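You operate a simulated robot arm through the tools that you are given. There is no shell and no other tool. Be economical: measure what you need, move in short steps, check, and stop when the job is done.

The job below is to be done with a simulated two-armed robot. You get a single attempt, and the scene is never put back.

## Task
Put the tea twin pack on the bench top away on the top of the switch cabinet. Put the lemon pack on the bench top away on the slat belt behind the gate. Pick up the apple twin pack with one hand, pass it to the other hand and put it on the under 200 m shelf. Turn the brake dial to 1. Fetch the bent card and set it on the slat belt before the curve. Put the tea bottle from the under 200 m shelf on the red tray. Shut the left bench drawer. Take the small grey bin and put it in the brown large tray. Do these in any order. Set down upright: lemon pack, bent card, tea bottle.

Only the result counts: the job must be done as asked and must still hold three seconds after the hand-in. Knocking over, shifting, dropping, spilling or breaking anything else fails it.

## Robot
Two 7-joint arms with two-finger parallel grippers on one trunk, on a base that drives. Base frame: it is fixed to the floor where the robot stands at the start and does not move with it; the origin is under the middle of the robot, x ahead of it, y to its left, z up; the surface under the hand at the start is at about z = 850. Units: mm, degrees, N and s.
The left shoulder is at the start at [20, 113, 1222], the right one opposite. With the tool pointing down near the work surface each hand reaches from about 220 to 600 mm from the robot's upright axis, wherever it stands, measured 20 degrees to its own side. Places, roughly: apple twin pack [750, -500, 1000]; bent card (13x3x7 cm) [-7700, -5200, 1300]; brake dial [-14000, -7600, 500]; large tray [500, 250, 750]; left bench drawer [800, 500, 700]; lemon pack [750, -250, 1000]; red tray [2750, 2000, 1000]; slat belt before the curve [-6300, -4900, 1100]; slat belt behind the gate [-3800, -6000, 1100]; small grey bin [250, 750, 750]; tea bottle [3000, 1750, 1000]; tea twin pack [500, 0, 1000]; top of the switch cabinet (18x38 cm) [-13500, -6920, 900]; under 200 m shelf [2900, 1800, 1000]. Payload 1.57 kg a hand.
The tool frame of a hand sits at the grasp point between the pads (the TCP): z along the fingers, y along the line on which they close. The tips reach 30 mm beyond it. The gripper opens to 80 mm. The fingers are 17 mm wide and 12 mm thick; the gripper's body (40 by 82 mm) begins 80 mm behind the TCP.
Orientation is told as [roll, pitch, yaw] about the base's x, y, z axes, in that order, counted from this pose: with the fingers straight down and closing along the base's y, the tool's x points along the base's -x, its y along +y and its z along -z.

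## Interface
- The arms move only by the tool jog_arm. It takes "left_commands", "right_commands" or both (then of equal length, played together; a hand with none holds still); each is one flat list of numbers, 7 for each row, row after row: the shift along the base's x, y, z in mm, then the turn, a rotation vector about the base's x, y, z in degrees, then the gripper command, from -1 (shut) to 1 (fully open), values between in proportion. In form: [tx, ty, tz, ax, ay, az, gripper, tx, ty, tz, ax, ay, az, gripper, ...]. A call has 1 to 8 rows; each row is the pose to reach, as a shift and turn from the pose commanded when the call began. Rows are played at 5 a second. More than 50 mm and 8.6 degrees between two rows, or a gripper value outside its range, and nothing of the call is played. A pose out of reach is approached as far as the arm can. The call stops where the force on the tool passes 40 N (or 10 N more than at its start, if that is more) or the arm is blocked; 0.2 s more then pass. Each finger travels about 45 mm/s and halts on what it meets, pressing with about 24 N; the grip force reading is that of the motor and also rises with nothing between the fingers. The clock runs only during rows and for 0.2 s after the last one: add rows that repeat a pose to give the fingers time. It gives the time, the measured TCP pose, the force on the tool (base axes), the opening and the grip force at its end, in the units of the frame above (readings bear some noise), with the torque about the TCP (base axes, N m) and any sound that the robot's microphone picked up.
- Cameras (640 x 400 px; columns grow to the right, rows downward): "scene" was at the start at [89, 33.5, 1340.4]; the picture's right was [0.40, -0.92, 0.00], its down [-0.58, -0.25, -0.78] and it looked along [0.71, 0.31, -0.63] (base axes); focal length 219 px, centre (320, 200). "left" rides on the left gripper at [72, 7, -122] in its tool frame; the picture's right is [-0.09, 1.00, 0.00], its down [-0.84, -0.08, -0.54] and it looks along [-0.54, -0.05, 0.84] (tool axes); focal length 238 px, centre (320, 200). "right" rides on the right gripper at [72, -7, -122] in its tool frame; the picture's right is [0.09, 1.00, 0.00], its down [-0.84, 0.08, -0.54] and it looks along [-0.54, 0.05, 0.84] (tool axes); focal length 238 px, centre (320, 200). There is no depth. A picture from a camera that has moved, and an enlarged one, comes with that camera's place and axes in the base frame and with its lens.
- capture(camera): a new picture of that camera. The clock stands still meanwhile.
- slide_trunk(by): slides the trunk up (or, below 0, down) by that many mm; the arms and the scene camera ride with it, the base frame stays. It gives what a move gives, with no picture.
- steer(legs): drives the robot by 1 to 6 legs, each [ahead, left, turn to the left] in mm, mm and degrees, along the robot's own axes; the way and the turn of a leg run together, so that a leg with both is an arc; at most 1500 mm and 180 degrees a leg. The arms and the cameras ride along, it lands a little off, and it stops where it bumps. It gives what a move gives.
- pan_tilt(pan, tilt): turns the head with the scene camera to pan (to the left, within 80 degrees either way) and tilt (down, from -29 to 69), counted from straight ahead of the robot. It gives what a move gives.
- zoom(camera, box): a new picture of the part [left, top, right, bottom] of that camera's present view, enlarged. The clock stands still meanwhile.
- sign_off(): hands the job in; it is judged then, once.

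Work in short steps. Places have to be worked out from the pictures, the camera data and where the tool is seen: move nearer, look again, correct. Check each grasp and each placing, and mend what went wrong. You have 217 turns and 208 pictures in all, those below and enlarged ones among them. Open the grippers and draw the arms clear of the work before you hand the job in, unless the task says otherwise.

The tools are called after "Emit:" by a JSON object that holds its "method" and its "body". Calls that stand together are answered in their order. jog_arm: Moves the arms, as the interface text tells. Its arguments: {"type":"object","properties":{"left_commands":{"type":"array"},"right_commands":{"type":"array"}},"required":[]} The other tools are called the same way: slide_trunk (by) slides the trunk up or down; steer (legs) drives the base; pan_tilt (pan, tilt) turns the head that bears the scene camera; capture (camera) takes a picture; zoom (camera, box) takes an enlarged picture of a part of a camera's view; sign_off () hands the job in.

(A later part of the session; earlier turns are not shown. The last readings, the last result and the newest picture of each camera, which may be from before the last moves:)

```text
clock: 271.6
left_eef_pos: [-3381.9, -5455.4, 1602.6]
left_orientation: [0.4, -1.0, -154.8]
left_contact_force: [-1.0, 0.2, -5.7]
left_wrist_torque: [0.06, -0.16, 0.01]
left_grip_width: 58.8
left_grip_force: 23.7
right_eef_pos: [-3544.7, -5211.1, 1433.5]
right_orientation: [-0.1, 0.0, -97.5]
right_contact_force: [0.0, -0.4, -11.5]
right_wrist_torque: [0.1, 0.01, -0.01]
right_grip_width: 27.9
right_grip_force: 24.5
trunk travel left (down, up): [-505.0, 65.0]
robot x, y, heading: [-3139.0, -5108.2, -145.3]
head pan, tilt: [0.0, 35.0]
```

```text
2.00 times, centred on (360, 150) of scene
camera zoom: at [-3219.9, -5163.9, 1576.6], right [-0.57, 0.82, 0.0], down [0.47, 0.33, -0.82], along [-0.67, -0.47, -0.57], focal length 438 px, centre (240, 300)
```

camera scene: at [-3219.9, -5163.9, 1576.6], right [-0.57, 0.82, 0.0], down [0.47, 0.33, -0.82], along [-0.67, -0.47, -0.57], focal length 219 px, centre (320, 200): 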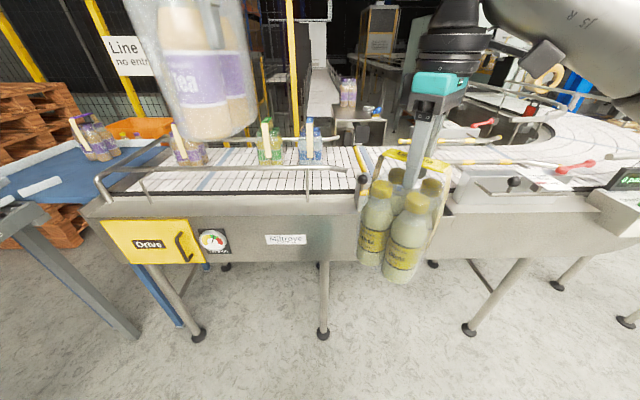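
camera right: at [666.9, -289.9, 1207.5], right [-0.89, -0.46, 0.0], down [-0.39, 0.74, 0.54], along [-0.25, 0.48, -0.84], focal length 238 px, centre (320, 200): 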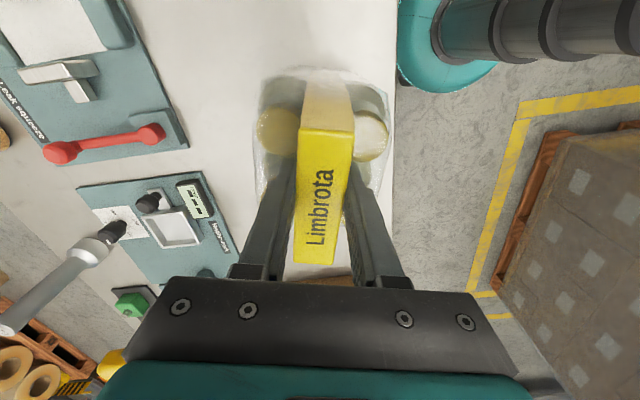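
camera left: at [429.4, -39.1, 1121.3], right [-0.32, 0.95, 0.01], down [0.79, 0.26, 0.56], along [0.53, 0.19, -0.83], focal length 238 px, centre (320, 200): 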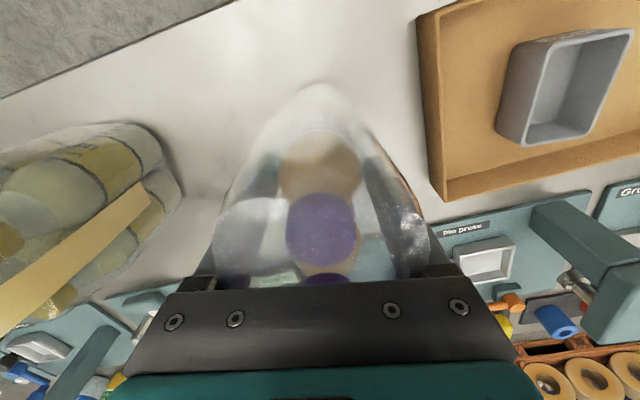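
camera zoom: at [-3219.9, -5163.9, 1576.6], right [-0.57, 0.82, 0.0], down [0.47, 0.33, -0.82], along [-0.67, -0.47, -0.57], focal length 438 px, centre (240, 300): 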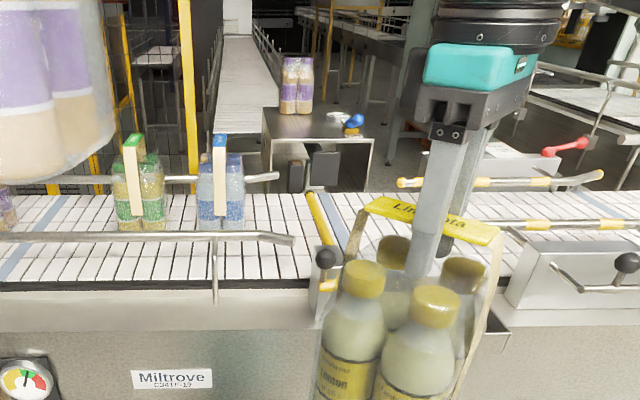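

The gate is the yellow bar; the free belt stretch left of it, between the tea and green packs (e.g. around (-3840,-6020)), is behind the gate. I raise the lemon pack, and drive left 540 and forward 450.

Emit:
{"method": "jog_arm", "body": {"right_commands": [0, 0, 30, 0, 0, 0, -1, 0, 0, 65, 0, 0, 0, -1, 0, 0, 100, 0, 0, 0, -1, 0, 0, 120, 0, 0, 0, -1]}}

Emit:
{"method": "steer", "body": {"legs": [[0, 540, 0], [430, 0, 0]]}}

Emit:
{"method": "capture", "body": {"camera": "scene"}}

Emit:
{"method": "capture", "body": {"camera": "right"}}

Emit:
{"method": "capture", "body": {"camera": "left"}}

```text
clock: 272.6
left_eef_pos: [-3382.8, -5456.1, 1602.9]
left_orientation: [0.3, -0.9, -154.9]
left_contact_force: [-0.1, -0.1, -5.5]
left_wrist_torque: [0.03, -0.16, 0.02]
left_grip_width: 58.9
left_grip_force: 23.7
right_eef_pos: [-3525.6, -5211.1, 1533.6]
right_orientation: [-0.2, -0.1, -97.6]
right_contact_force: [-0.1, 0.0, -11.3]
right_wrist_torque: [0.09, 0.02, 0.0]
right_grip_width: 28.0
right_grip_force: 24.4
right hand out of reach, approached as far as the arm can: row 3, 4
trunk travel left (down, up): [-505.0, 65.0]
robot x, y, heading: [-3138.2, -5105.3, -145.3]
head pan, tilt: [0.0, 35.0]
```

```text
clock: 277.9
left_eef_pos: [-3430.1, -6146.7, 1603.6]
left_orientation: [0.3, -0.9, -154.6]
left_contact_force: [0.1, -0.2, -5.9]
left_wrist_torque: [0.08, -0.16, 0.02]
left_grip_width: 58.9
left_grip_force: 24.1
right_eef_pos: [-3573.7, -5904.4, 1533.3]
right_orientation: [-0.1, -0.2, -97.5]
right_contact_force: [0.7, 0.3, -11.1]
right_wrist_torque: [0.05, 0.03, 0.02]
right_grip_width: 27.7
right_grip_force: 23.4
trunk travel left (down, up): [-505.0, 65.0]
robot x, y, heading: [-3190.2, -5791.2, -144.7]
head pan, tilt: [0.0, 35.0]
```

```text
94 pictures are left
camera scene: at [-3268.7, -5853.8, 1576.6], right [-0.57, 0.82, 0.0], down [0.47, 0.33, -0.82], along [-0.67, -0.47, -0.57], focal length 219 px, centre (320, 200)
```

scene: 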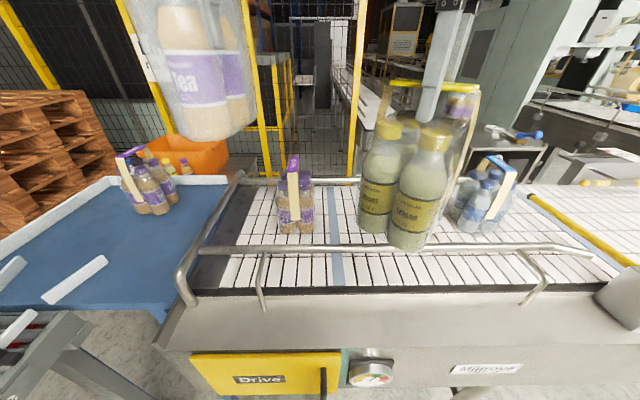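

```text
93 pictures are left
camera right: at [-3572.0, -5831.3, 1656.4], right [1.0, -0.04, 0.0], down [-0.03, -0.84, 0.54], along [-0.02, -0.54, -0.84], focal length 238 px, centre (320, 200)
```

right: 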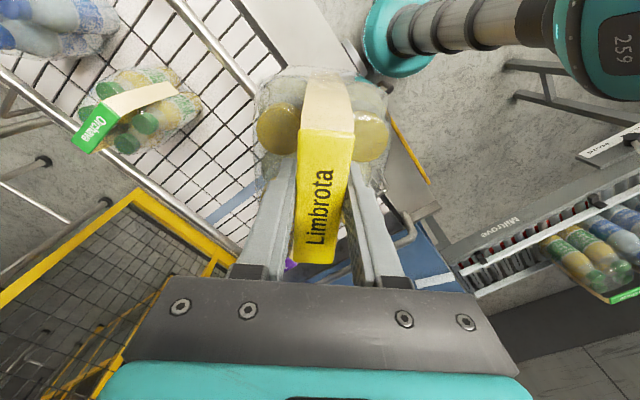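

```text
92 pictures are left
camera left: at [-3359.9, -6121.5, 1724.4], right [0.34, -0.94, 0.01], down [-0.78, -0.28, 0.56], along [-0.52, -0.2, -0.83], focal length 238 px, centre (320, 200)
```

left: 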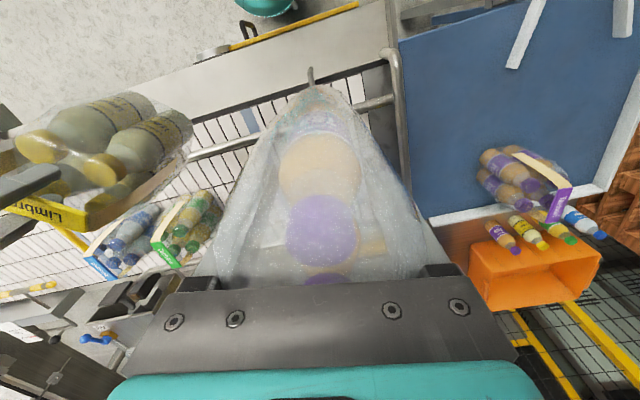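

Neighbours: tea at e≈-3040, green ≈-2670 along the belt; the midpoint ≈(-3762,-6065) world is free. I square the pack to the belt, shift to the middle of the gap and come 55 mm closer.

Emit:
{"method": "slide_trunk", "body": {"by": -50}}

Emit:
{"method": "jog_arm", "body": {"right_commands": [2, -3, 0, 0, 0, -8, -1, 5, -7, 0, 0, 0, -16, -1, 8, -11, 0, 0, 0, -24, -1, 11, -15, 0, 0, 0, -32, -1, 13, -19, 0, 0, 0, -40, -1, 15, -21, 0, 0, 0, -47, -1]}}

Emit:
{"method": "steer", "body": {"legs": [[55, 0, 0]]}}

Emit:
{"method": "capture", "body": {"camera": "right"}}

Emit:
{"method": "capture", "body": {"camera": "scene"}}

```text
clock: 278.9
left_eef_pos: [-3429.4, -6145.8, 1554.4]
left_orientation: [0.3, -1.0, -154.7]
left_contact_force: [-0.5, -0.3, -5.3]
left_wrist_torque: [0.09, -0.17, -0.05]
left_grip_width: 59.0
left_grip_force: 24.1
right_eef_pos: [-3572.9, -5903.6, 1484.1]
right_orientation: [-0.1, 0.0, -97.4]
right_contact_force: [-0.3, -0.2, -12.4]
right_wrist_torque: [0.08, -0.01, -0.02]
right_grip_width: 27.8
right_grip_force: 23.8
trunk travel left (down, up): [-455.0, 115.0]
robot x, y, heading: [-3188.7, -5798.1, -145.0]
head pan, tilt: [0.0, 35.0]
```

```text
clock: 280.2
left_eef_pos: [-3429.2, -6146.8, 1553.0]
left_orientation: [0.3, -1.1, -154.6]
left_contact_force: [-0.1, -0.5, -5.7]
left_wrist_torque: [0.1, -0.17, 0.02]
left_grip_width: 58.8
left_grip_force: 24.4
right_eef_pos: [-3559.1, -5924.5, 1484.7]
right_orientation: [-0.1, 0.0, -144.6]
right_contact_force: [0.4, -1.0, -11.9]
right_wrist_torque: [0.05, -0.07, 0.03]
right_grip_width: 27.8
right_grip_force: 23.8
trunk travel left (down, up): [-455.0, 115.0]
robot x, y, heading: [-3189.9, -5793.9, -144.7]
head pan, tilt: [0.0, 35.0]
```

```text
clock: 281.2
left_eef_pos: [-3474.3, -6176.9, 1553.4]
left_orientation: [0.3, -1.0, -154.7]
left_contact_force: [-0.5, -0.2, -5.2]
left_wrist_torque: [0.1, -0.16, -0.01]
left_grip_width: 58.7
left_grip_force: 24.2
right_eef_pos: [-3604.0, -5956.2, 1483.3]
right_orientation: [-0.2, 0.1, -144.4]
right_contact_force: [-0.6, -1.5, -10.3]
right_wrist_torque: [0.06, -0.02, 0.01]
right_grip_width: 27.8
right_grip_force: 23.8
trunk travel left (down, up): [-455.0, 115.0]
robot x, y, heading: [-3230.2, -5826.6, -145.1]
head pan, tilt: [0.0, 35.0]
```

```text
91 pictures are left
camera right: at [-3549.3, -5908.4, 1606.6], right [0.65, -0.76, 0.0], down [-0.63, -0.55, 0.54], along [-0.41, -0.35, -0.84], focal length 238 px, centre (320, 200)
```

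right: 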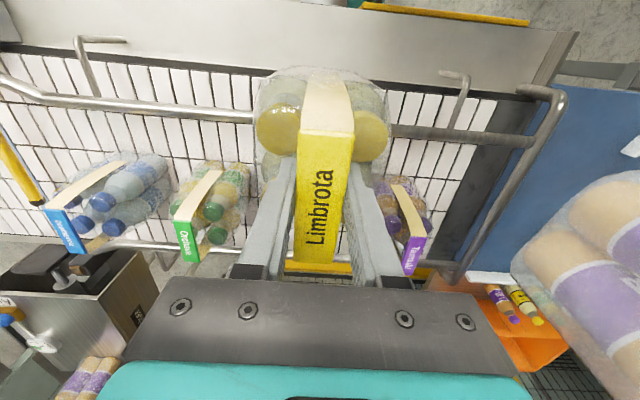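

```text
90 pictures are left
camera scene: at [-3313.1, -5884.8, 1526.6], right [-0.57, 0.82, 0.0], down [0.47, 0.33, -0.82], along [-0.67, -0.47, -0.57], focal length 219 px, centre (320, 200)
```

scene: 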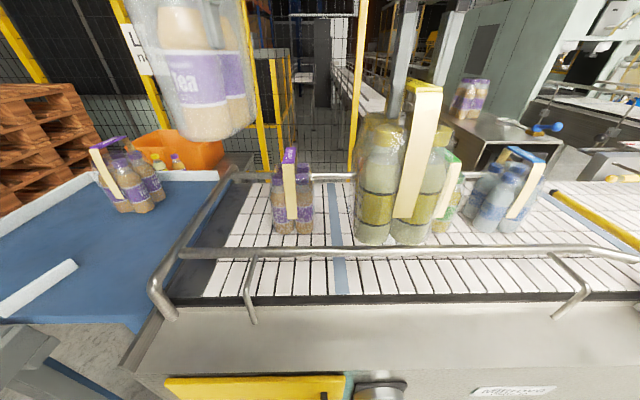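

Right-hand view shows the gap between green and tea packs, about 210 mm, well centred. Move the pack forward 190 mm over it.

Emit:
{"method": "jog_arm", "body": {"right_commands": [-25, -16, 0, 0, 0, 0, -1, -55, -35, 0, 0, 0, 0, -1, -88, -56, 0, 0, 0, 0, -1, -120, -76, 0, 0, 0, 0, -1, -145, -92, 0, 0, 0, 0, -1, -160, -102, 0, 0, 0, 0, -1]}}

Emit:
{"method": "capture", "body": {"camera": "right"}}

Emit:
{"method": "capture", "body": {"camera": "scene"}}

```text
clock: 282.6
left_eef_pos: [-3473.8, -6177.8, 1553.4]
left_orientation: [0.3, -1.0, -154.6]
left_contact_force: [0.1, -0.1, -5.4]
left_wrist_torque: [0.09, -0.18, -0.05]
left_grip_width: 59.2
left_grip_force: 24.1
right_eef_pos: [-3703.0, -6032.9, 1470.7]
right_orientation: [-0.2, 0.1, -144.3]
right_contact_force: [0.8, -0.5, -11.2]
right_wrist_torque: [0.05, -0.04, -0.02]
right_grip_width: 27.8
right_grip_force: 24.0
right hand out of reach, approached as far as the arm can: row 4, 5, 6
trunk travel left (down, up): [-455.0, 115.0]
robot x, y, heading: [-3233.4, -5827.6, -145.0]
head pan, tilt: [0.0, 35.0]
```

```text
89 pictures are left
camera right: at [-3649.8, -5984.9, 1593.0], right [0.66, -0.75, 0.0], down [-0.63, -0.55, 0.54], along [-0.41, -0.35, -0.84], focal length 238 px, centre (320, 200)
```

right: 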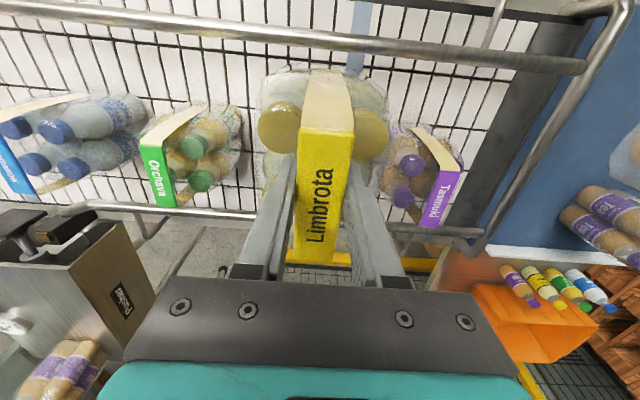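

```text
88 pictures are left
camera scene: at [-3312.1, -5885.1, 1526.6], right [-0.57, 0.82, 0.0], down [0.47, 0.33, -0.82], along [-0.67, -0.47, -0.57], focal length 219 px, centre (320, 200)
```

scene: 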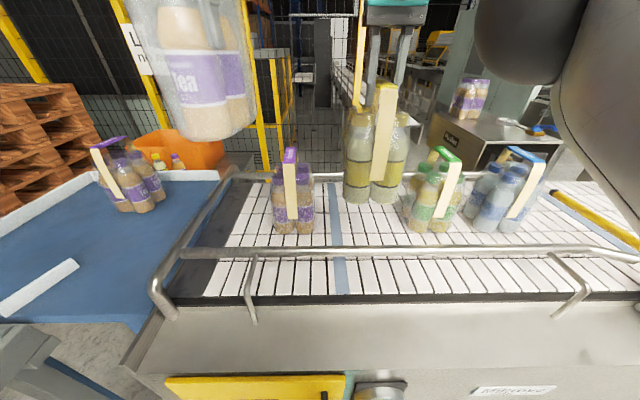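

Position is good: ~40–60 mm clear of both packs and the rail. Lower 140 mm.

Emit:
{"method": "jog_arm", "body": {"right_commands": [0, 0, -20, 0, 0, 0, -1, 0, 0, -45, 0, 0, 0, -1, 0, 0, -70, 0, 0, 0, -1, 0, 0, -95, 0, 0, 0, -1, 0, 0, -115, 0, 0, 0, -1, 0, 0, -130, 0, 0, 0, -1]}}

Emit:
{"method": "capture", "body": {"camera": "right"}}

Emit:
{"method": "zoom", "body": {"camera": "scene", "box": [240, 110, 480, 260]}}

```text
clock: 284.0
left_eef_pos: [-3473.7, -6177.2, 1553.3]
left_orientation: [0.3, -1.0, -154.6]
left_contact_force: [-0.3, 1.2, -5.7]
left_wrist_torque: [0.1, -0.17, 0.03]
left_grip_width: 58.8
left_grip_force: 23.9
right_eef_pos: [-3702.7, -6031.2, 1340.1]
right_orientation: [-0.1, 0.0, -144.5]
right_contact_force: [0.0, 0.3, -11.5]
right_wrist_torque: [0.05, -0.06, 0.03]
right_grip_width: 28.0
right_grip_force: 24.0
trunk travel left (down, up): [-455.0, 115.0]
robot x, y, heading: [-3231.0, -5826.1, -145.0]
head pan, tilt: [0.0, 35.0]
```

```text
87 pictures are left
camera right: at [-3648.6, -5984.7, 1462.7], right [0.65, -0.76, 0.0], down [-0.63, -0.55, 0.54], along [-0.41, -0.35, -0.84], focal length 238 px, centre (320, 200)
```

right: 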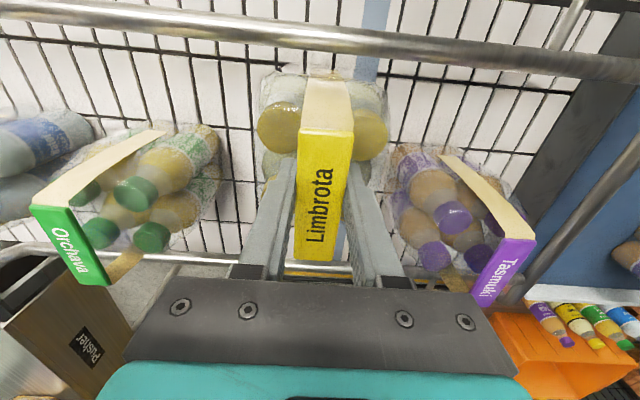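

```text
2.67 times, centred on (360, 185) of scene
camera zoom: at [-3313.1, -5884.8, 1526.5], right [-0.57, 0.82, 0.0], down [0.47, 0.33, -0.82], along [-0.67, -0.47, -0.57], focal length 585 px, centre (213, 240)
```

zoom: 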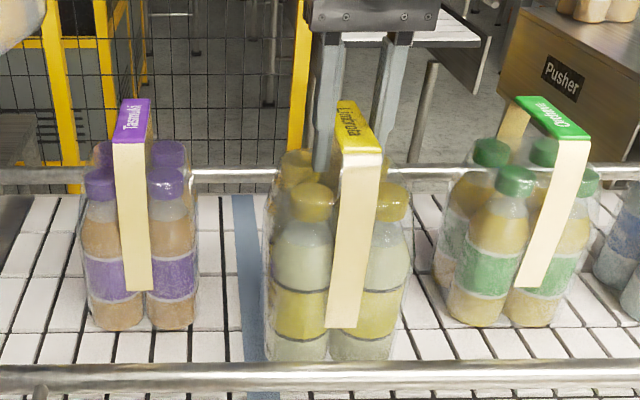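

Still hanging just above the belt. Lower finely to contact.

Emit:
{"method": "jog_arm", "body": {"right_commands": [0, 0, -10, 0, 0, 0, -1, 0, 0, -18, 0, 0, 0, -1, 0, 0, -25, 0, 0, 0, -1, 0, 0, -30, 0, 0, 0, -1, 0, 0, -35, 0, 0, 0, -1, 0, 0, -39, 0, 0, 0, -1, 0, 0, -43, 0, 0, 0, -1]}}

```text
clock: 285.6
left_eef_pos: [-3472.1, -6175.0, 1555.0]
left_orientation: [0.4, -1.2, -154.7]
left_contact_force: [0.0, 0.4, -6.3]
left_wrist_torque: [0.07, -0.16, -0.01]
left_grip_width: 58.8
left_grip_force: 24.2
right_eef_pos: [-3698.8, -6029.0, 1302.2]
right_orientation: [0.0, -0.4, -144.5]
right_contact_force: [0.1, 4.1, 24.5]
right_wrist_torque: [0.48, -0.6, -0.02]
right_grip_width: 27.7
right_grip_force: 24.4
trunk travel left (down, up): [-455.0, 115.0]
robot x, y, heading: [-3230.8, -5827.4, -145.1]
head pan, tilt: [0.0, 35.0]
```

Contact: the pack stands on the belt. Ease 4 mm, open, and lift out.

Emit:
{"method": "jog_arm", "body": {"right_commands": [0, 0, 4, 0, 0, 0, -1, 0, 0, 4, 0, 0, 0, 0.3, 0, 0, 4, 0, 0, 0, 0.3, 0, 0, 4, 0, 0, 0, 0.3, 0, 0, 40, 0, 0, 0, 0.3, 0, 0, 85, 0, 0, 0, 0.3, 0, 0, 130, 0, 0, 0, 0.3]}}

Emit:
{"method": "capture", "body": {"camera": "scene"}}

Emit:
{"method": "capture", "body": {"camera": "right"}}

```text
clock: 287.2
left_eef_pos: [-3471.7, -6177.0, 1553.6]
left_orientation: [0.3, -1.0, -154.6]
left_contact_force: [0.4, 0.0, -5.8]
left_wrist_torque: [0.05, -0.16, 0.0]
left_grip_width: 58.8
left_grip_force: 24.1
right_eef_pos: [-3698.6, -6030.3, 1429.8]
right_orientation: [-0.1, -0.1, -144.3]
right_contact_force: [-0.3, 0.1, 0.1]
right_wrist_torque: [0.0, 0.02, -0.01]
right_grip_width: 51.9
right_grip_force: 0.2
trunk travel left (down, up): [-455.0, 115.0]
robot x, y, heading: [-3233.4, -5827.3, -144.9]
head pan, tilt: [0.0, 35.0]
```

```text
85 pictures are left
camera scene: at [-3310.9, -5884.7, 1526.7], right [-0.57, 0.82, 0.0], down [0.47, 0.33, -0.82], along [-0.67, -0.47, -0.57], focal length 219 px, centre (320, 200)
```

scene: 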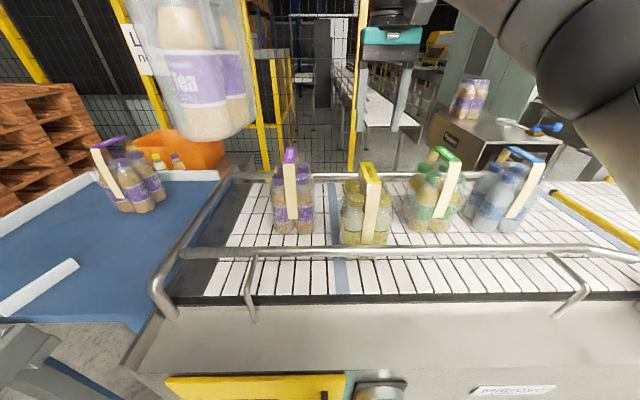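

```text
84 pictures are left
camera right: at [-3644.1, -5983.5, 1552.0], right [0.66, -0.76, 0.0], down [-0.63, -0.55, 0.54], along [-0.41, -0.35, -0.84], focal length 238 px, centre (320, 200)
```

right: 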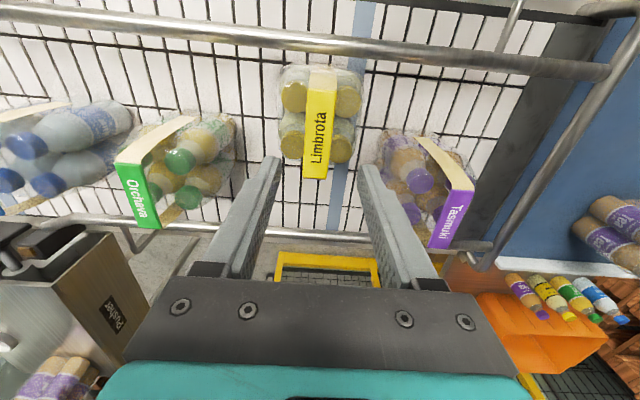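

Lemon pack stands upright on the belt. I retract the right hand, back off, and drive right to look for the card and curve.

Emit:
{"method": "jog_arm", "body": {"right_commands": [33, 23, 20, 0, 0, 0, 0.3, 66, 46, 40, 0, 0, 0, 1, 100, 70, 40, 0, 0, 0, 1, 130, 92, 40, 0, 0, 0, 1]}}

Emit:
{"method": "steer", "body": {"legs": [[-500, 0, 0], [0, -1400, 0], [0, -1000, 0]]}}

Emit:
{"method": "pan_tilt", "body": {"pan": 0, "tilt": 22}}

Emit:
{"method": "capture", "body": {"camera": "scene"}}

Emit:
{"method": "pan_tilt", "body": {"pan": -50, "tilt": 22}}

Emit:
{"method": "capture", "body": {"camera": "scene"}}

```text
clock: 288.2
left_eef_pos: [-3471.8, -6176.0, 1554.1]
left_orientation: [0.4, -1.0, -154.7]
left_contact_force: [0.6, 0.6, -6.2]
left_wrist_torque: [0.05, -0.12, 0.02]
left_grip_width: 58.6
left_grip_force: 24.0
right_eef_pos: [-3569.1, -5938.4, 1470.5]
right_orientation: [-0.2, -0.1, -144.4]
right_contact_force: [0.6, -0.4, 0.7]
right_wrist_torque: [-0.02, -0.01, -0.02]
right_grip_width: 80.0
right_grip_force: 0.1
trunk travel left (down, up): [-455.0, 115.0]
robot x, y, heading: [-3234.0, -5823.9, -145.2]
head pan, tilt: [0.0, 35.0]
```

```text
clock: 302.5
left_eef_pos: [-4436.1, -3898.7, 1554.1]
left_orientation: [0.2, -1.0, -155.9]
left_contact_force: [-0.3, -0.3, -5.0]
left_wrist_torque: [0.07, -0.14, -0.01]
left_grip_width: 58.7
left_grip_force: 24.1
right_eef_pos: [-4528.8, -3659.3, 1467.2]
right_orientation: [-0.2, -0.1, -145.7]
right_contact_force: [0.5, 0.6, 0.4]
right_wrist_torque: [0.02, 0.0, 0.0]
right_grip_width: 79.6
right_grip_force: 0.0
trunk travel left (down, up): [-455.0, 115.0]
robot x, y, heading: [-4190.5, -3552.4, -146.2]
head pan, tilt: [0.0, 35.0]
```

```text
clock: 303.3
left_eef_pos: [-4436.2, -3899.9, 1553.3]
left_orientation: [0.4, -1.0, -155.9]
left_contact_force: [0.7, -0.8, -5.4]
left_wrist_torque: [0.07, -0.13, 0.02]
left_grip_width: 58.6
left_grip_force: 24.1
right_eef_pos: [-4528.5, -3659.6, 1468.2]
right_orientation: [-0.2, -0.1, -145.6]
right_contact_force: [-0.6, -0.2, -0.1]
right_wrist_torque: [-0.04, 0.02, 0.01]
right_grip_width: 79.9
right_grip_force: 0.1
trunk travel left (down, up): [-455.0, 115.0]
robot x, y, heading: [-4187.6, -3554.2, -146.1]
head pan, tilt: [0.0, 22.0]
```

```text
83 pictures are left
camera scene: at [-4273.1, -3612.5, 1547.2], right [-0.56, 0.83, 0.0], down [0.31, 0.21, -0.93], along [-0.77, -0.52, -0.38], focal length 219 px, centre (320, 200)
```

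scene: 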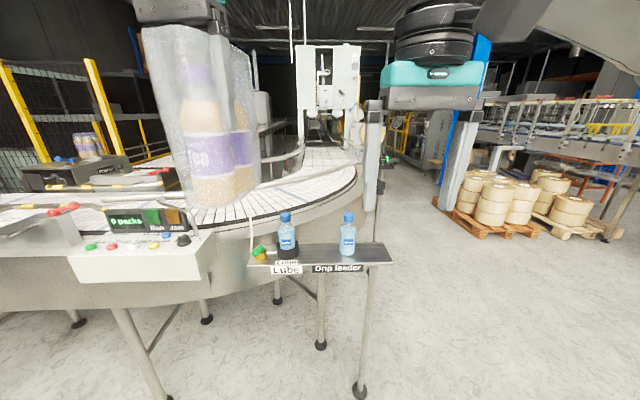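

```text
clock: 304.4
left_eef_pos: [-4436.4, -3897.4, 1553.5]
left_orientation: [0.3, -1.0, -155.9]
left_contact_force: [1.2, 0.2, -6.4]
left_wrist_torque: [0.06, -0.14, 0.01]
left_grip_width: 58.8
left_grip_force: 23.9
right_eef_pos: [-4528.0, -3658.9, 1467.7]
right_orientation: [-0.2, -0.2, -145.6]
right_contact_force: [-0.3, -0.1, 0.1]
right_wrist_torque: [0.02, 0.0, 0.01]
right_grip_width: 80.1
right_grip_force: 0.1
trunk travel left (down, up): [-455.0, 115.0]
robot x, y, heading: [-4188.5, -3553.4, -146.0]
head pan, tilt: [-50.0, 22.0]
```

```text
82 pictures are left
camera scene: at [-4285.1, -3534.9, 1547.3], right [0.28, 0.96, 0.0], down [0.36, -0.1, -0.93], along [-0.89, 0.26, -0.37], focal length 219 px, centre (320, 200)
```

scene: 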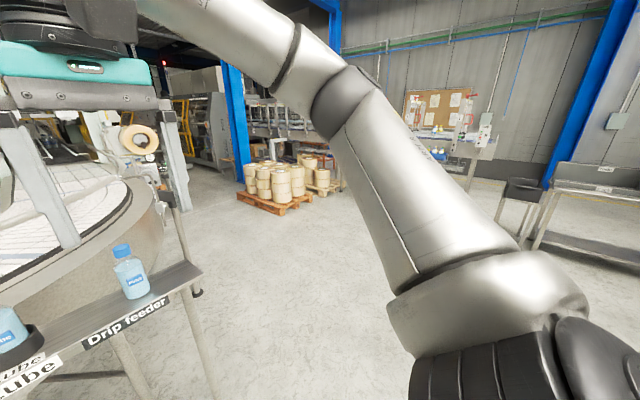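

The belt runs from the machine, through the curve, to the gate. The stretch before the curve lies beyond it. I drive around the curve's right side.

Emit:
{"method": "steer", "body": {"legs": [[0, -950, 1], [1000, 0, 0], [900, 0, 0]]}}

Emit:
{"method": "pan_tilt", "body": {"pan": 15, "tilt": 20}}

Emit:
{"method": "capture", "body": {"camera": "scene"}}

```text
clock: 318.6
left_eef_pos: [-6588.3, -4131.9, 1555.1]
left_orientation: [0.4, -1.1, -157.5]
left_contact_force: [-0.2, 0.9, -5.9]
left_wrist_torque: [0.06, -0.18, 0.02]
left_grip_width: 58.9
left_grip_force: 23.8
right_eef_pos: [-6672.1, -3890.9, 1467.6]
right_orientation: [-0.2, 0.0, -147.3]
right_contact_force: [-0.2, 0.5, -0.2]
right_wrist_torque: [0.0, -0.01, 0.0]
right_grip_width: 80.1
right_grip_force: 0.1
trunk travel left (down, up): [-455.0, 115.0]
robot x, y, heading: [-6333.4, -3798.2, -147.7]
head pan, tilt: [-50.0, 22.0]
```

```text
clock: 320.0
left_eef_pos: [-6586.8, -4131.1, 1553.1]
left_orientation: [0.3, -1.0, -157.5]
left_contact_force: [-0.1, 0.7, -6.0]
left_wrist_torque: [0.09, -0.1, 0.0]
left_grip_width: 58.9
left_grip_force: 23.9
right_eef_pos: [-6673.4, -3890.1, 1467.3]
right_orientation: [-0.2, -0.1, -147.3]
right_contact_force: [-0.4, 0.7, -0.4]
right_wrist_torque: [0.0, -0.02, -0.01]
right_grip_width: 80.1
right_grip_force: 0.1
trunk travel left (down, up): [-455.0, 115.0]
robot x, y, heading: [-6332.1, -3793.6, -147.8]
head pan, tilt: [15.0, 20.0]
```

```text
81 pictures are left
camera scene: at [-6401.0, -3870.0, 1550.5], right [-0.73, 0.68, 0.0], down [0.23, 0.25, -0.94], along [-0.64, -0.69, -0.34], focal length 219 px, centre (320, 200)
```

scene: 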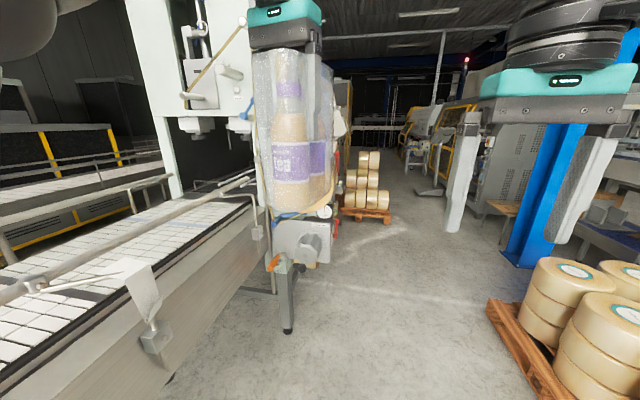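

The labelling machine is ahead-left; the card should be about 1.9 m ahead. I go forward 1100 and look.

Emit:
{"method": "steer", "body": {"legs": [[0, 0, 2.6], [1100, 0, 0]]}}

Emit:
{"method": "pan_tilt", "body": {"pan": 40, "tilt": 25}}

Emit:
{"method": "capture", "body": {"camera": "scene"}}

Emit:
{"method": "pan_tilt", "body": {"pan": 0, "tilt": 25}}

Emit:
{"method": "capture", "body": {"camera": "scene"}}

```text
clock: 325.2
left_eef_pos: [-7381.2, -4700.9, 1559.0]
left_orientation: [0.9, -1.3, -154.6]
left_contact_force: [0.6, 0.7, -5.3]
left_wrist_torque: [0.06, -0.18, -0.02]
left_grip_width: 58.8
left_grip_force: 24.0
right_eef_pos: [-7479.7, -4464.7, 1469.6]
right_orientation: [0.1, -0.7, -144.2]
right_contact_force: [0.5, 0.3, -0.5]
right_wrist_torque: [0.02, -0.04, 0.01]
right_grip_width: 80.1
right_grip_force: 0.1
trunk travel left (down, up): [-455.0, 115.0]
robot x, y, heading: [-7145.2, -4363.3, -144.5]
head pan, tilt: [15.0, 20.0]
stopped in leg 2: the robot was blocked; the commanded pose is now the measured one
```

```text
clock: 326.1
left_eef_pos: [-7379.9, -4701.0, 1558.9]
left_orientation: [0.8, -1.4, -154.6]
left_contact_force: [0.4, -0.5, -5.0]
left_wrist_torque: [0.09, -0.14, 0.02]
left_grip_width: 58.8
left_grip_force: 23.3
right_eef_pos: [-7479.3, -4464.6, 1471.4]
right_orientation: [0.3, -0.6, -144.3]
right_contact_force: [0.4, -0.2, 0.2]
right_wrist_torque: [0.07, 0.03, -0.02]
right_grip_width: 80.1
right_grip_force: 0.0
trunk travel left (down, up): [-455.0, 115.0]
robot x, y, heading: [-7147.1, -4365.0, -144.5]
head pan, tilt: [40.0, 25.0]
```

```text
80 pictures are left
camera scene: at [-7172.4, -4446.5, 1543.6], right [-0.97, 0.26, 0.0], down [0.1, 0.4, -0.91], along [-0.24, -0.88, -0.41], focal length 219 px, centre (320, 200)
```

scene: 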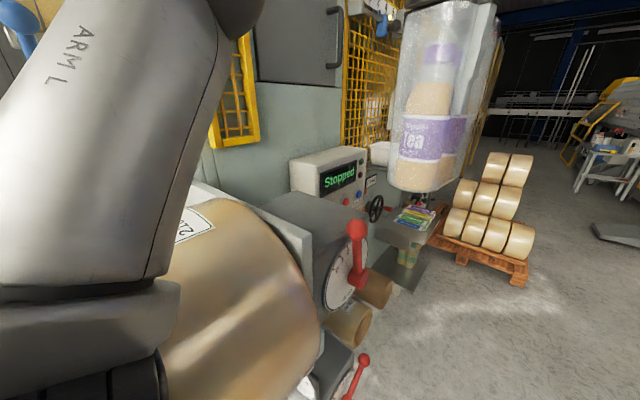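

```text
clock: 327.2
left_eef_pos: [-7382.3, -4699.6, 1558.2]
left_orientation: [0.8, -1.4, -154.6]
left_contact_force: [0.7, -0.2, -4.7]
left_wrist_torque: [0.1, -0.16, 0.02]
left_grip_width: 58.6
left_grip_force: 24.4
right_eef_pos: [-7479.3, -4463.5, 1471.0]
right_orientation: [0.2, -0.6, -144.4]
right_contact_force: [-0.5, 0.3, -1.1]
right_wrist_torque: [0.02, 0.0, -0.05]
right_grip_width: 79.9
right_grip_force: 0.0
trunk travel left (down, up): [-455.0, 115.0]
robot x, y, heading: [-7144.1, -4361.2, -144.9]
head pan, tilt: [0.0, 25.0]
```

```text
79 pictures are left
camera scene: at [-7224.1, -4410.4, 1543.3], right [-0.58, 0.82, -0.01], down [0.34, 0.23, -0.91], along [-0.74, -0.53, -0.41], focal length 219 px, centre (320, 200)
```

scene: 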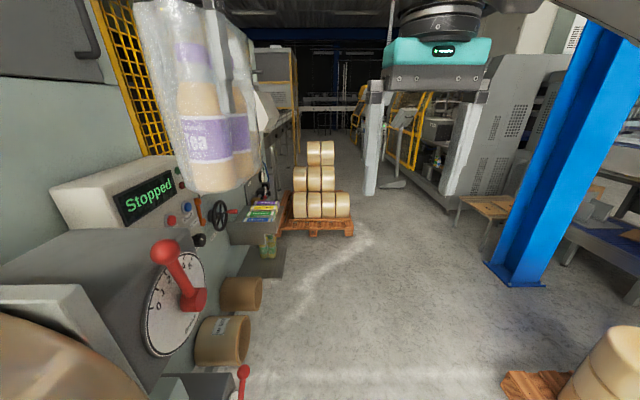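

The drive was blocked — probably my left elbow against the machine's reel. I back off a little, move right, and look at the machine for any harm.

Emit:
{"method": "steer", "body": {"legs": [[-150, 0, 0], [0, -250, 0]]}}

Emit:
{"method": "pan_tilt", "body": {"pan": 60, "tilt": 30}}

Emit:
{"method": "capture", "body": {"camera": "scene"}}

Emit:
{"method": "pan_tilt", "body": {"pan": -30, "tilt": 40}}

Emit:
{"method": "capture", "body": {"camera": "scene"}}

```text
clock: 330.0
left_eef_pos: [-7405.3, -4425.3, 1553.2]
left_orientation: [0.4, -1.0, -154.4]
left_contact_force: [0.3, 0.2, -5.7]
left_wrist_torque: [0.11, -0.15, 0.01]
left_grip_width: 59.0
left_grip_force: 24.0
right_eef_pos: [-7505.2, -4188.7, 1468.5]
right_orientation: [0.0, -0.1, -144.2]
right_contact_force: [-0.5, 0.5, 0.5]
right_wrist_torque: [0.0, -0.01, 0.0]
right_grip_width: 80.1
right_grip_force: 0.1
trunk travel left (down, up): [-455.0, 115.0]
robot x, y, heading: [-7165.5, -4074.1, -144.8]
head pan, tilt: [0.0, 25.0]
```

```text
clock: 331.3
left_eef_pos: [-7405.5, -4425.2, 1553.8]
left_orientation: [0.4, -0.9, -154.4]
left_contact_force: [-0.1, -0.4, -6.2]
left_wrist_torque: [0.12, -0.16, -0.01]
left_grip_width: 58.6
left_grip_force: 24.2
right_eef_pos: [-7504.2, -4187.8, 1467.5]
right_orientation: [-0.2, -0.1, -144.1]
right_contact_force: [-0.8, 0.2, 0.0]
right_wrist_torque: [0.01, -0.01, 0.01]
right_grip_width: 80.0
right_grip_force: 0.0
trunk travel left (down, up): [-455.0, 115.0]
robot x, y, heading: [-7163.8, -4075.2, -144.7]
head pan, tilt: [60.0, 30.0]
```

```text
78 pictures are left
camera scene: at [-7166.1, -4171.6, 1534.4], right [-1.0, -0.09, 0.0], down [-0.05, 0.5, -0.87], along [0.08, -0.86, -0.5], focal length 219 px, centre (320, 200)
```

scene: 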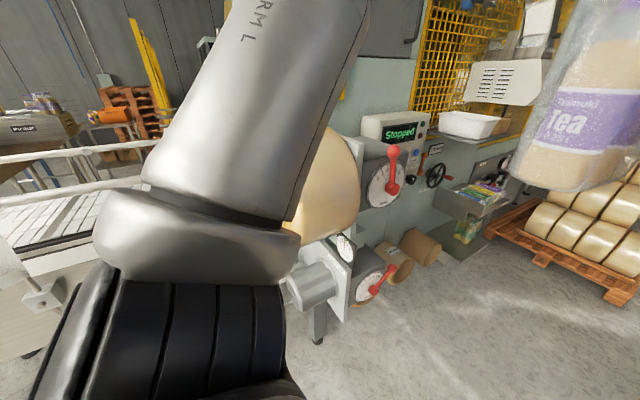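

```text
clock: 332.9
left_eef_pos: [-7405.3, -4425.0, 1554.5]
left_orientation: [0.5, -0.9, -154.3]
left_contact_force: [0.5, 0.7, -5.7]
left_wrist_torque: [0.04, -0.16, 0.0]
left_grip_width: 58.9
left_grip_force: 23.8
right_eef_pos: [-7504.2, -4187.6, 1468.1]
right_orientation: [-0.2, -0.1, -144.1]
right_contact_force: [0.9, -0.3, 0.0]
right_wrist_torque: [0.01, 0.04, 0.0]
right_grip_width: 79.8
right_grip_force: 0.0
trunk travel left (down, up): [-455.0, 115.0]
robot x, y, heading: [-7166.4, -4075.5, -144.5]
head pan, tilt: [-30.0, 40.0]
```

```text
77 pictures are left
camera scene: at [-7259.0, -4089.3, 1519.1], right [-0.09, 1.0, 0.0], down [0.64, 0.06, -0.77], along [-0.76, -0.07, -0.64], focal length 219 px, centre (320, 200)
```

scene: 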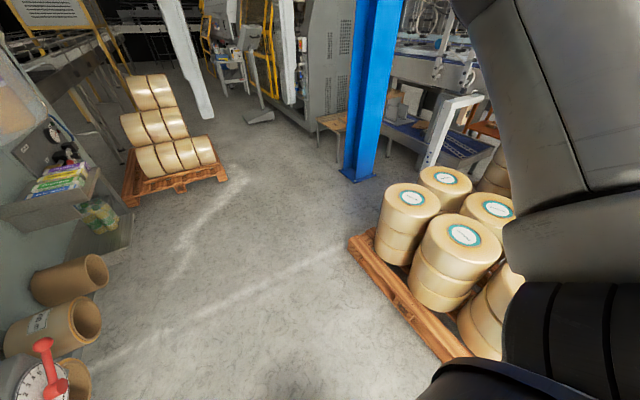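

The reels look undisturbed. I keep farther right, go forward, and turn to face the machine where the card should be.

Emit:
{"method": "steer", "body": {"legs": [[950, 0, 0], [0, 0, 90]]}}

Emit:
{"method": "pan_tilt", "body": {"pan": 0, "tilt": 30}}

Emit:
{"method": "capture", "body": {"camera": "scene"}}

```text
clock: 341.7
left_eef_pos: [-7582.3, -4853.8, 1553.7]
left_orientation: [0.4, -1.0, -64.1]
left_contact_force: [0.3, 0.0, -5.4]
left_wrist_torque: [0.15, 0.1, 0.01]
left_grip_width: 58.9
left_grip_force: 23.9
right_eef_pos: [-7817.1, -4952.7, 1467.3]
right_orientation: [-0.1, -0.1, -53.8]
right_contact_force: [-0.4, 0.1, 1.1]
right_wrist_torque: [0.01, 0.0, 0.04]
right_grip_width: 80.0
right_grip_force: 0.0
trunk travel left (down, up): [-455.0, 115.0]
robot x, y, heading: [-7933.7, -4613.6, -54.5]
head pan, tilt: [-30.0, 40.0]
```

```text
clock: 342.6
left_eef_pos: [-7582.4, -4853.6, 1553.6]
left_orientation: [0.3, -0.9, -64.2]
left_contact_force: [0.5, 0.4, -5.0]
left_wrist_torque: [0.15, 0.07, 0.01]
left_grip_width: 59.1
left_grip_force: 23.5
right_eef_pos: [-7818.4, -4953.6, 1467.6]
right_orientation: [-0.3, 0.0, -53.7]
right_contact_force: [0.5, 0.7, -0.3]
right_wrist_torque: [0.02, -0.02, -0.01]
right_grip_width: 80.1
right_grip_force: 0.1
trunk travel left (down, up): [-455.0, 115.0]
robot x, y, heading: [-7933.0, -4609.7, -54.5]
head pan, tilt: [0.0, 30.0]
```

```text
76 pictures are left
camera scene: at [-7873.9, -4698.5, 1534.4], right [-0.81, -0.58, 0.0], down [-0.29, 0.41, -0.87], along [0.5, -0.71, -0.5], focal length 219 px, centre (320, 200)
```

scene: 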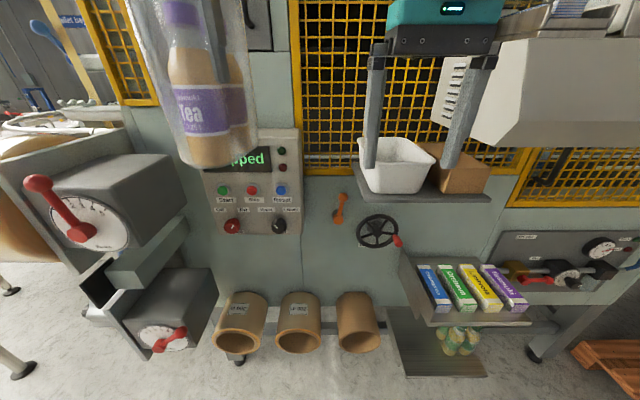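

The card should be near the white bin on the small shelf. Look closer.

Emit:
{"method": "zoom", "body": {"camera": "scene", "box": [330, 110, 530, 235]}}

Emit:
{"method": "capture", "body": {"camera": "right"}}

```text
3.20 times, centred on (430, 172) of scene
camera zoom: at [-7873.9, -4698.5, 1534.4], right [-0.81, -0.58, 0.0], down [-0.29, 0.41, -0.87], along [0.5, -0.71, -0.5], focal length 702 px, centre (-32, 288)
```

zoom: 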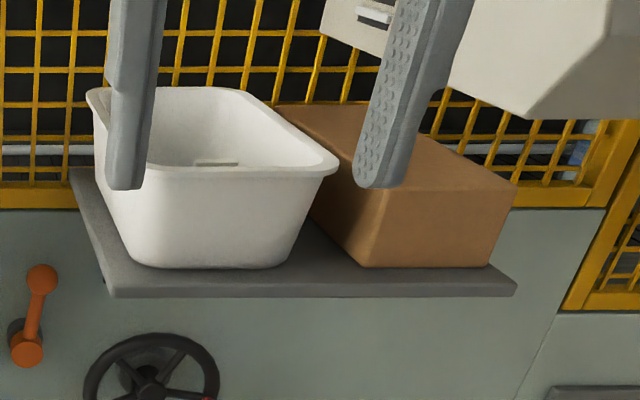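

```text
74 pictures are left
camera right: at [-7866.7, -4898.6, 1590.7], right [0.75, 0.66, 0.0], down [0.56, -0.63, 0.54], along [0.36, -0.41, -0.84], focal length 238 px, centre (320, 200)
```

right: 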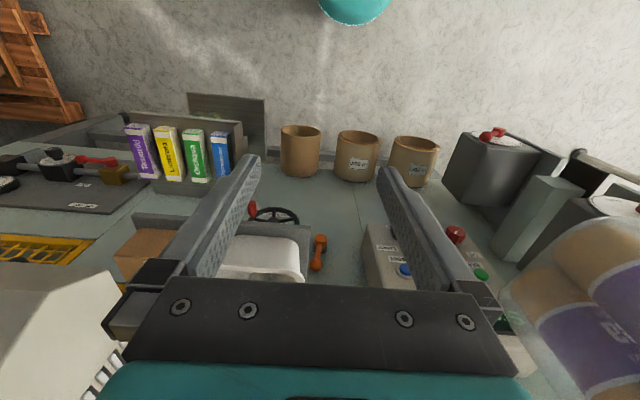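

Something lies in the white bin. I raise the trunk and drive 200 mm closer to look into it.

Emit:
{"method": "slide_trunk", "body": {"by": 110}}

Emit:
{"method": "steer", "body": {"legs": [[200, 0, 0]]}}

Emit:
{"method": "pan_tilt", "body": {"pan": -10, "tilt": 40}}

Emit:
{"method": "capture", "body": {"camera": "scene"}}

Emit:
{"method": "capture", "body": {"camera": "right"}}

```text
clock: 344.1
left_eef_pos: [-7580.8, -4854.2, 1662.4]
left_orientation: [0.4, -0.9, -64.1]
left_contact_force: [0.1, 0.4, -5.4]
left_wrist_torque: [0.16, 0.07, 0.01]
left_grip_width: 58.8
left_grip_force: 23.5
right_eef_pos: [-7817.5, -4953.2, 1578.5]
right_orientation: [-0.2, 0.0, -53.7]
right_contact_force: [0.5, 0.4, -0.2]
right_wrist_torque: [-0.01, 0.03, 0.01]
right_grip_width: 79.7
right_grip_force: 0.0
trunk travel left (down, up): [-565.0, 5.0]
robot x, y, heading: [-7935.2, -4615.3, -54.5]
head pan, tilt: [0.0, 30.0]
```

```text
clock: 345.6
left_eef_pos: [-7466.5, -5015.2, 1664.0]
left_orientation: [0.4, -1.0, -64.2]
left_contact_force: [0.2, -0.5, -6.3]
left_wrist_torque: [0.16, 0.11, 0.0]
left_grip_width: 58.7
left_grip_force: 24.4
right_eef_pos: [-7703.0, -5113.7, 1578.6]
right_orientation: [-0.1, -0.1, -53.9]
right_contact_force: [0.2, 0.8, -1.2]
right_wrist_torque: [0.02, 0.0, -0.01]
right_grip_width: 80.1
right_grip_force: 0.0
trunk travel left (down, up): [-565.0, 5.0]
robot x, y, heading: [-7819.6, -4776.8, -54.5]
head pan, tilt: [0.0, 30.0]
```

```text
clock: 346.4
left_eef_pos: [-7467.4, -5015.4, 1664.0]
left_orientation: [0.4, -1.0, -64.2]
left_contact_force: [0.0, 0.2, -6.6]
left_wrist_torque: [0.18, 0.06, -0.01]
left_grip_width: 58.6
left_grip_force: 24.2
right_eef_pos: [-7703.1, -5114.3, 1578.1]
right_orientation: [-0.2, -0.1, -53.9]
right_contact_force: [0.2, -0.3, -0.4]
right_wrist_torque: [-0.02, 0.0, 0.0]
right_grip_width: 79.9
right_grip_force: 0.0
trunk travel left (down, up): [-565.0, 5.0]
robot x, y, heading: [-7819.4, -4777.7, -54.4]
head pan, tilt: [-10.0, 40.0]
```

```text
73 pictures are left
camera scene: at [-7774.7, -4862.8, 1629.1], right [-0.9, -0.43, 0.0], down [-0.28, 0.58, -0.77], along [0.33, -0.69, -0.64], focal length 219 px, centre (320, 200)
```

scene: 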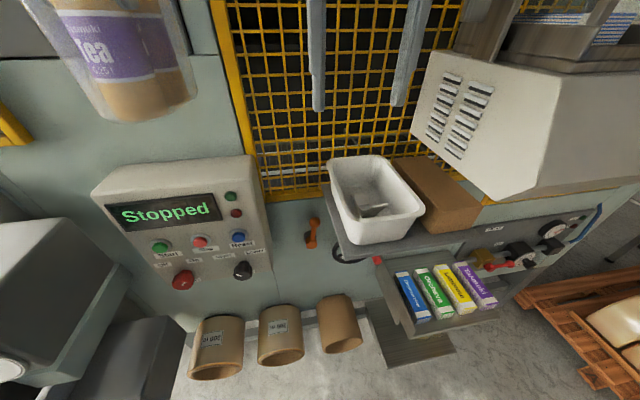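

```text
72 pictures are left
camera right: at [-7751.9, -5059.9, 1700.8], right [0.75, 0.66, 0.0], down [0.56, -0.63, 0.54], along [0.36, -0.41, -0.84], focal length 238 px, centre (320, 200)
```

right: 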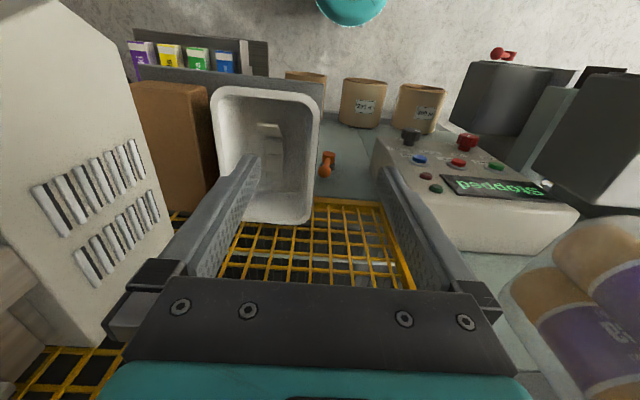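

A white bent card lies in the bin. Zoom in on it from both cameras.

Emit:
{"method": "zoom", "body": {"camera": "right", "box": [200, 75, 340, 235]}}

Emit:
{"method": "zoom", "body": {"camera": "scene", "box": [315, 140, 445, 255]}}

```text
2.50 times, centred on (270, 155) of right
camera zoom: at [-7751.9, -5059.9, 1700.8], right [0.75, 0.66, 0.0], down [0.56, -0.63, 0.54], along [0.36, -0.41, -0.84], focal length 596 px, centre (445, 312)
```

zoom: 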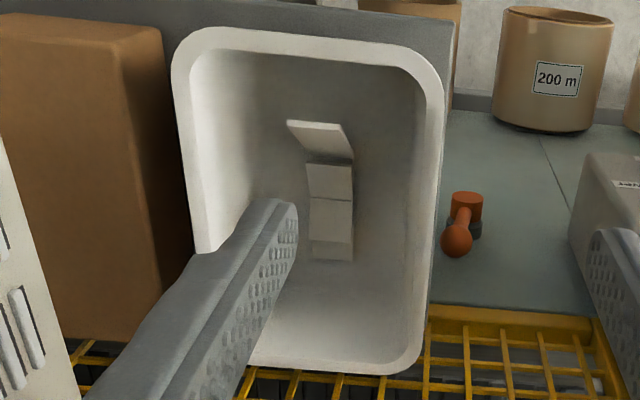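

```text
3.48 times, centred on (380, 198) of scene
camera zoom: at [-7774.7, -4862.8, 1629.1], right [-0.9, -0.43, 0.0], down [-0.28, 0.58, -0.77], along [0.33, -0.69, -0.64], focal length 763 px, centre (111, 209)
```

zoom: 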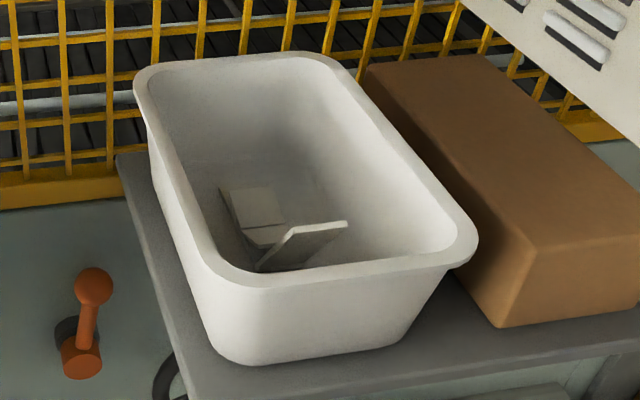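

Card: flat base from about e-far to the fold at (-7723,-5207), floor z≈1313, flap rising to 1370 toward me; 3 cm width lies along my closing axis. I move the right hand over the fold and partway down, watching the hood to the right.

Emit:
{"method": "jog_arm", "body": {"right_commands": [-8, -30, 0, 0, 0, 0, 0.3, -16, -60, 0, 0, 0, 0, 0.3, -24, -87, 0, 0, 0, 0, 0.3, -24, -87, -45, 0, 0, 0, 0.3, -24, -87, -90, 0, 0, 0, 0.3, -24, -87, -130, 0, 0, 0, 0.3]}}

Emit:
{"method": "capture", "body": {"camera": "right"}}

Emit:
{"method": "capture", "body": {"camera": "scene"}}

```text
clock: 348.0
left_eef_pos: [-7466.0, -4996.9, 1664.9]
left_orientation: [0.1, -1.4, -64.3]
left_contact_force: [-0.3, 0.0, -5.5]
left_wrist_torque: [0.13, 0.06, 0.03]
left_grip_width: 58.9
left_grip_force: 24.3
right_eef_pos: [-7723.0, -5183.8, 1476.3]
right_orientation: [0.3, -4.6, -53.4]
right_contact_force: [-0.3, 0.7, -0.1]
right_wrist_torque: [-0.01, 0.02, -0.02]
right_grip_width: 51.9
right_grip_force: 0.1
trunk travel left (down, up): [-565.0, 5.0]
robot x, y, heading: [-7817.6, -4775.9, -54.7]
head pan, tilt: [-10.0, 40.0]
stopped in row 6 (right hand): the arm was blocked; the commanded pose is now the measured one
```

```text
69 pictures are left
camera right: at [-7777.3, -5123.0, 1592.6], right [0.74, 0.67, 0.0], down [0.53, -0.59, 0.61], along [0.4, -0.45, -0.79], focal length 238 px, centre (320, 200)
```

right: 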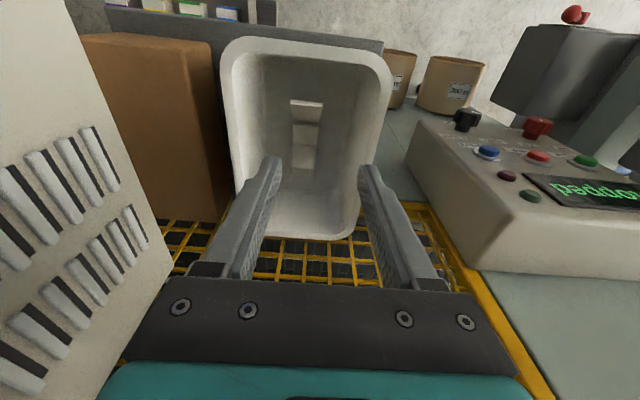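

```text
68 pictures are left
camera scene: at [-7773.2, -4845.3, 1629.3], right [-0.9, -0.43, 0.01], down [-0.28, 0.57, -0.77], along [0.33, -0.7, -0.64], focal length 219 px, centre (320, 200)
```

scene: 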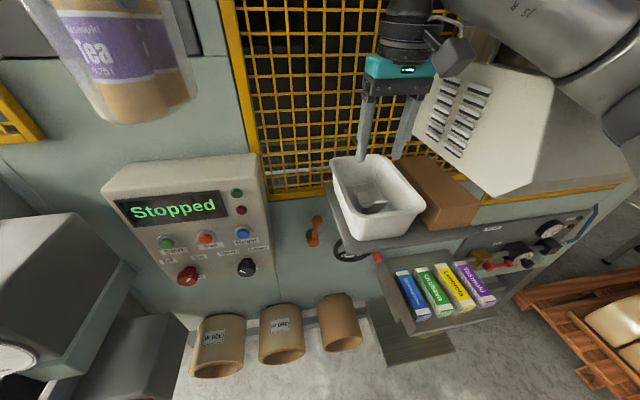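

The right upper arm leaned on the hood. I lift off, then work with the base 160 mm farther back so the arm is straighter and clear of it.

Emit:
{"method": "jog_arm", "body": {"right_commands": [0, 0, 30, 0, 0, 0, 0.3, 0, 0, 70, 0, 0, 0, 0.3, -6, 9, 100, 0, 0, 0, 0.3]}}

Emit:
{"method": "steer", "body": {"legs": [[-165, 0, 0]]}}

Emit:
{"method": "jog_arm", "body": {"right_commands": [20, -28, 0, -1.8, -1.3, 0, 0.3, 40, -56, 0, -3.7, -2.7, 0, 0.3, 60, -84, 0, -3.7, -2.7, 0, 0.3, 80, -112, 0, -3.7, -2.7, 0, 0.3, 98, -140, 0, -3.7, -2.7, 0, 0.3]}}

Emit:
{"method": "capture", "body": {"camera": "scene"}}

```text
clock: 348.8
left_eef_pos: [-7468.9, -5018.5, 1664.1]
left_orientation: [0.5, -0.9, -64.3]
left_contact_force: [-0.9, 0.1, -5.7]
left_wrist_torque: [0.2, 0.06, -0.01]
left_grip_width: 58.8
left_grip_force: 24.2
right_eef_pos: [-7732.6, -5196.2, 1567.3]
right_orientation: [0.6, -3.1, -53.9]
right_contact_force: [-0.2, -0.2, -0.8]
right_wrist_torque: [0.03, -0.04, -0.01]
right_grip_width: 52.0
right_grip_force: 0.1
trunk travel left (down, up): [-565.0, 5.0]
robot x, y, heading: [-7815.2, -4780.8, -54.6]
head pan, tilt: [-10.0, 40.0]
```

```text
clock: 350.2
left_eef_pos: [-7563.2, -4880.1, 1662.9]
left_orientation: [0.4, -0.8, -64.1]
left_contact_force: [-0.1, 0.5, -6.0]
left_wrist_torque: [0.15, 0.13, 0.01]
left_grip_width: 58.9
left_grip_force: 23.6
right_eef_pos: [-7826.8, -5057.2, 1565.7]
right_orientation: [0.5, -3.1, -53.7]
right_contact_force: [-0.1, 0.4, -0.2]
right_wrist_torque: [0.02, 0.0, 0.01]
right_grip_width: 52.2
right_grip_force: 0.0
trunk travel left (down, up): [-565.0, 5.0]
robot x, y, heading: [-7913.7, -4640.2, -54.5]
head pan, tilt: [-10.0, 40.0]
```

```text
clock: 351.4
left_eef_pos: [-7564.8, -4878.8, 1664.6]
left_orientation: [0.5, -0.9, -64.1]
left_contact_force: [0.4, -0.2, -6.1]
left_wrist_torque: [0.16, 0.05, -0.01]
left_grip_width: 59.1
left_grip_force: 23.7
right_eef_pos: [-7740.1, -5177.1, 1566.8]
right_orientation: [0.4, -7.8, -53.7]
right_contact_force: [-0.2, 0.2, 0.3]
right_wrist_torque: [-0.03, -0.04, -0.04]
right_grip_width: 51.9
right_grip_force: 0.1
right hand out of reach, approached as far as the arm can: row 5
trunk travel left (down, up): [-565.0, 5.0]
robot x, y, heading: [-7914.2, -4647.7, -54.7]
head pan, tilt: [-10.0, 40.0]
```

```text
67 pictures are left
camera scene: at [-7872.4, -4726.5, 1629.2], right [-0.9, -0.43, 0.0], down [-0.28, 0.58, -0.77], along [0.33, -0.69, -0.64], focal length 219 px, centre (320, 200)
```

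scene: 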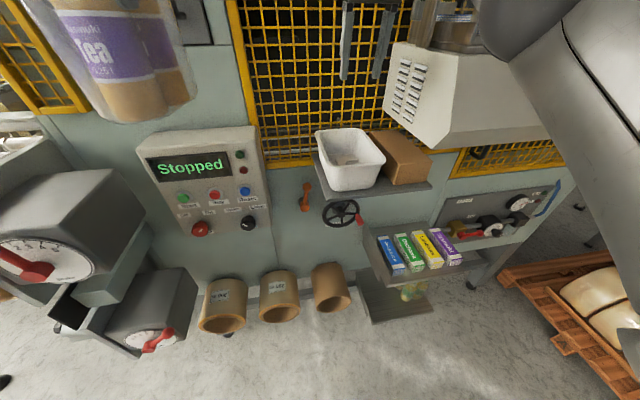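

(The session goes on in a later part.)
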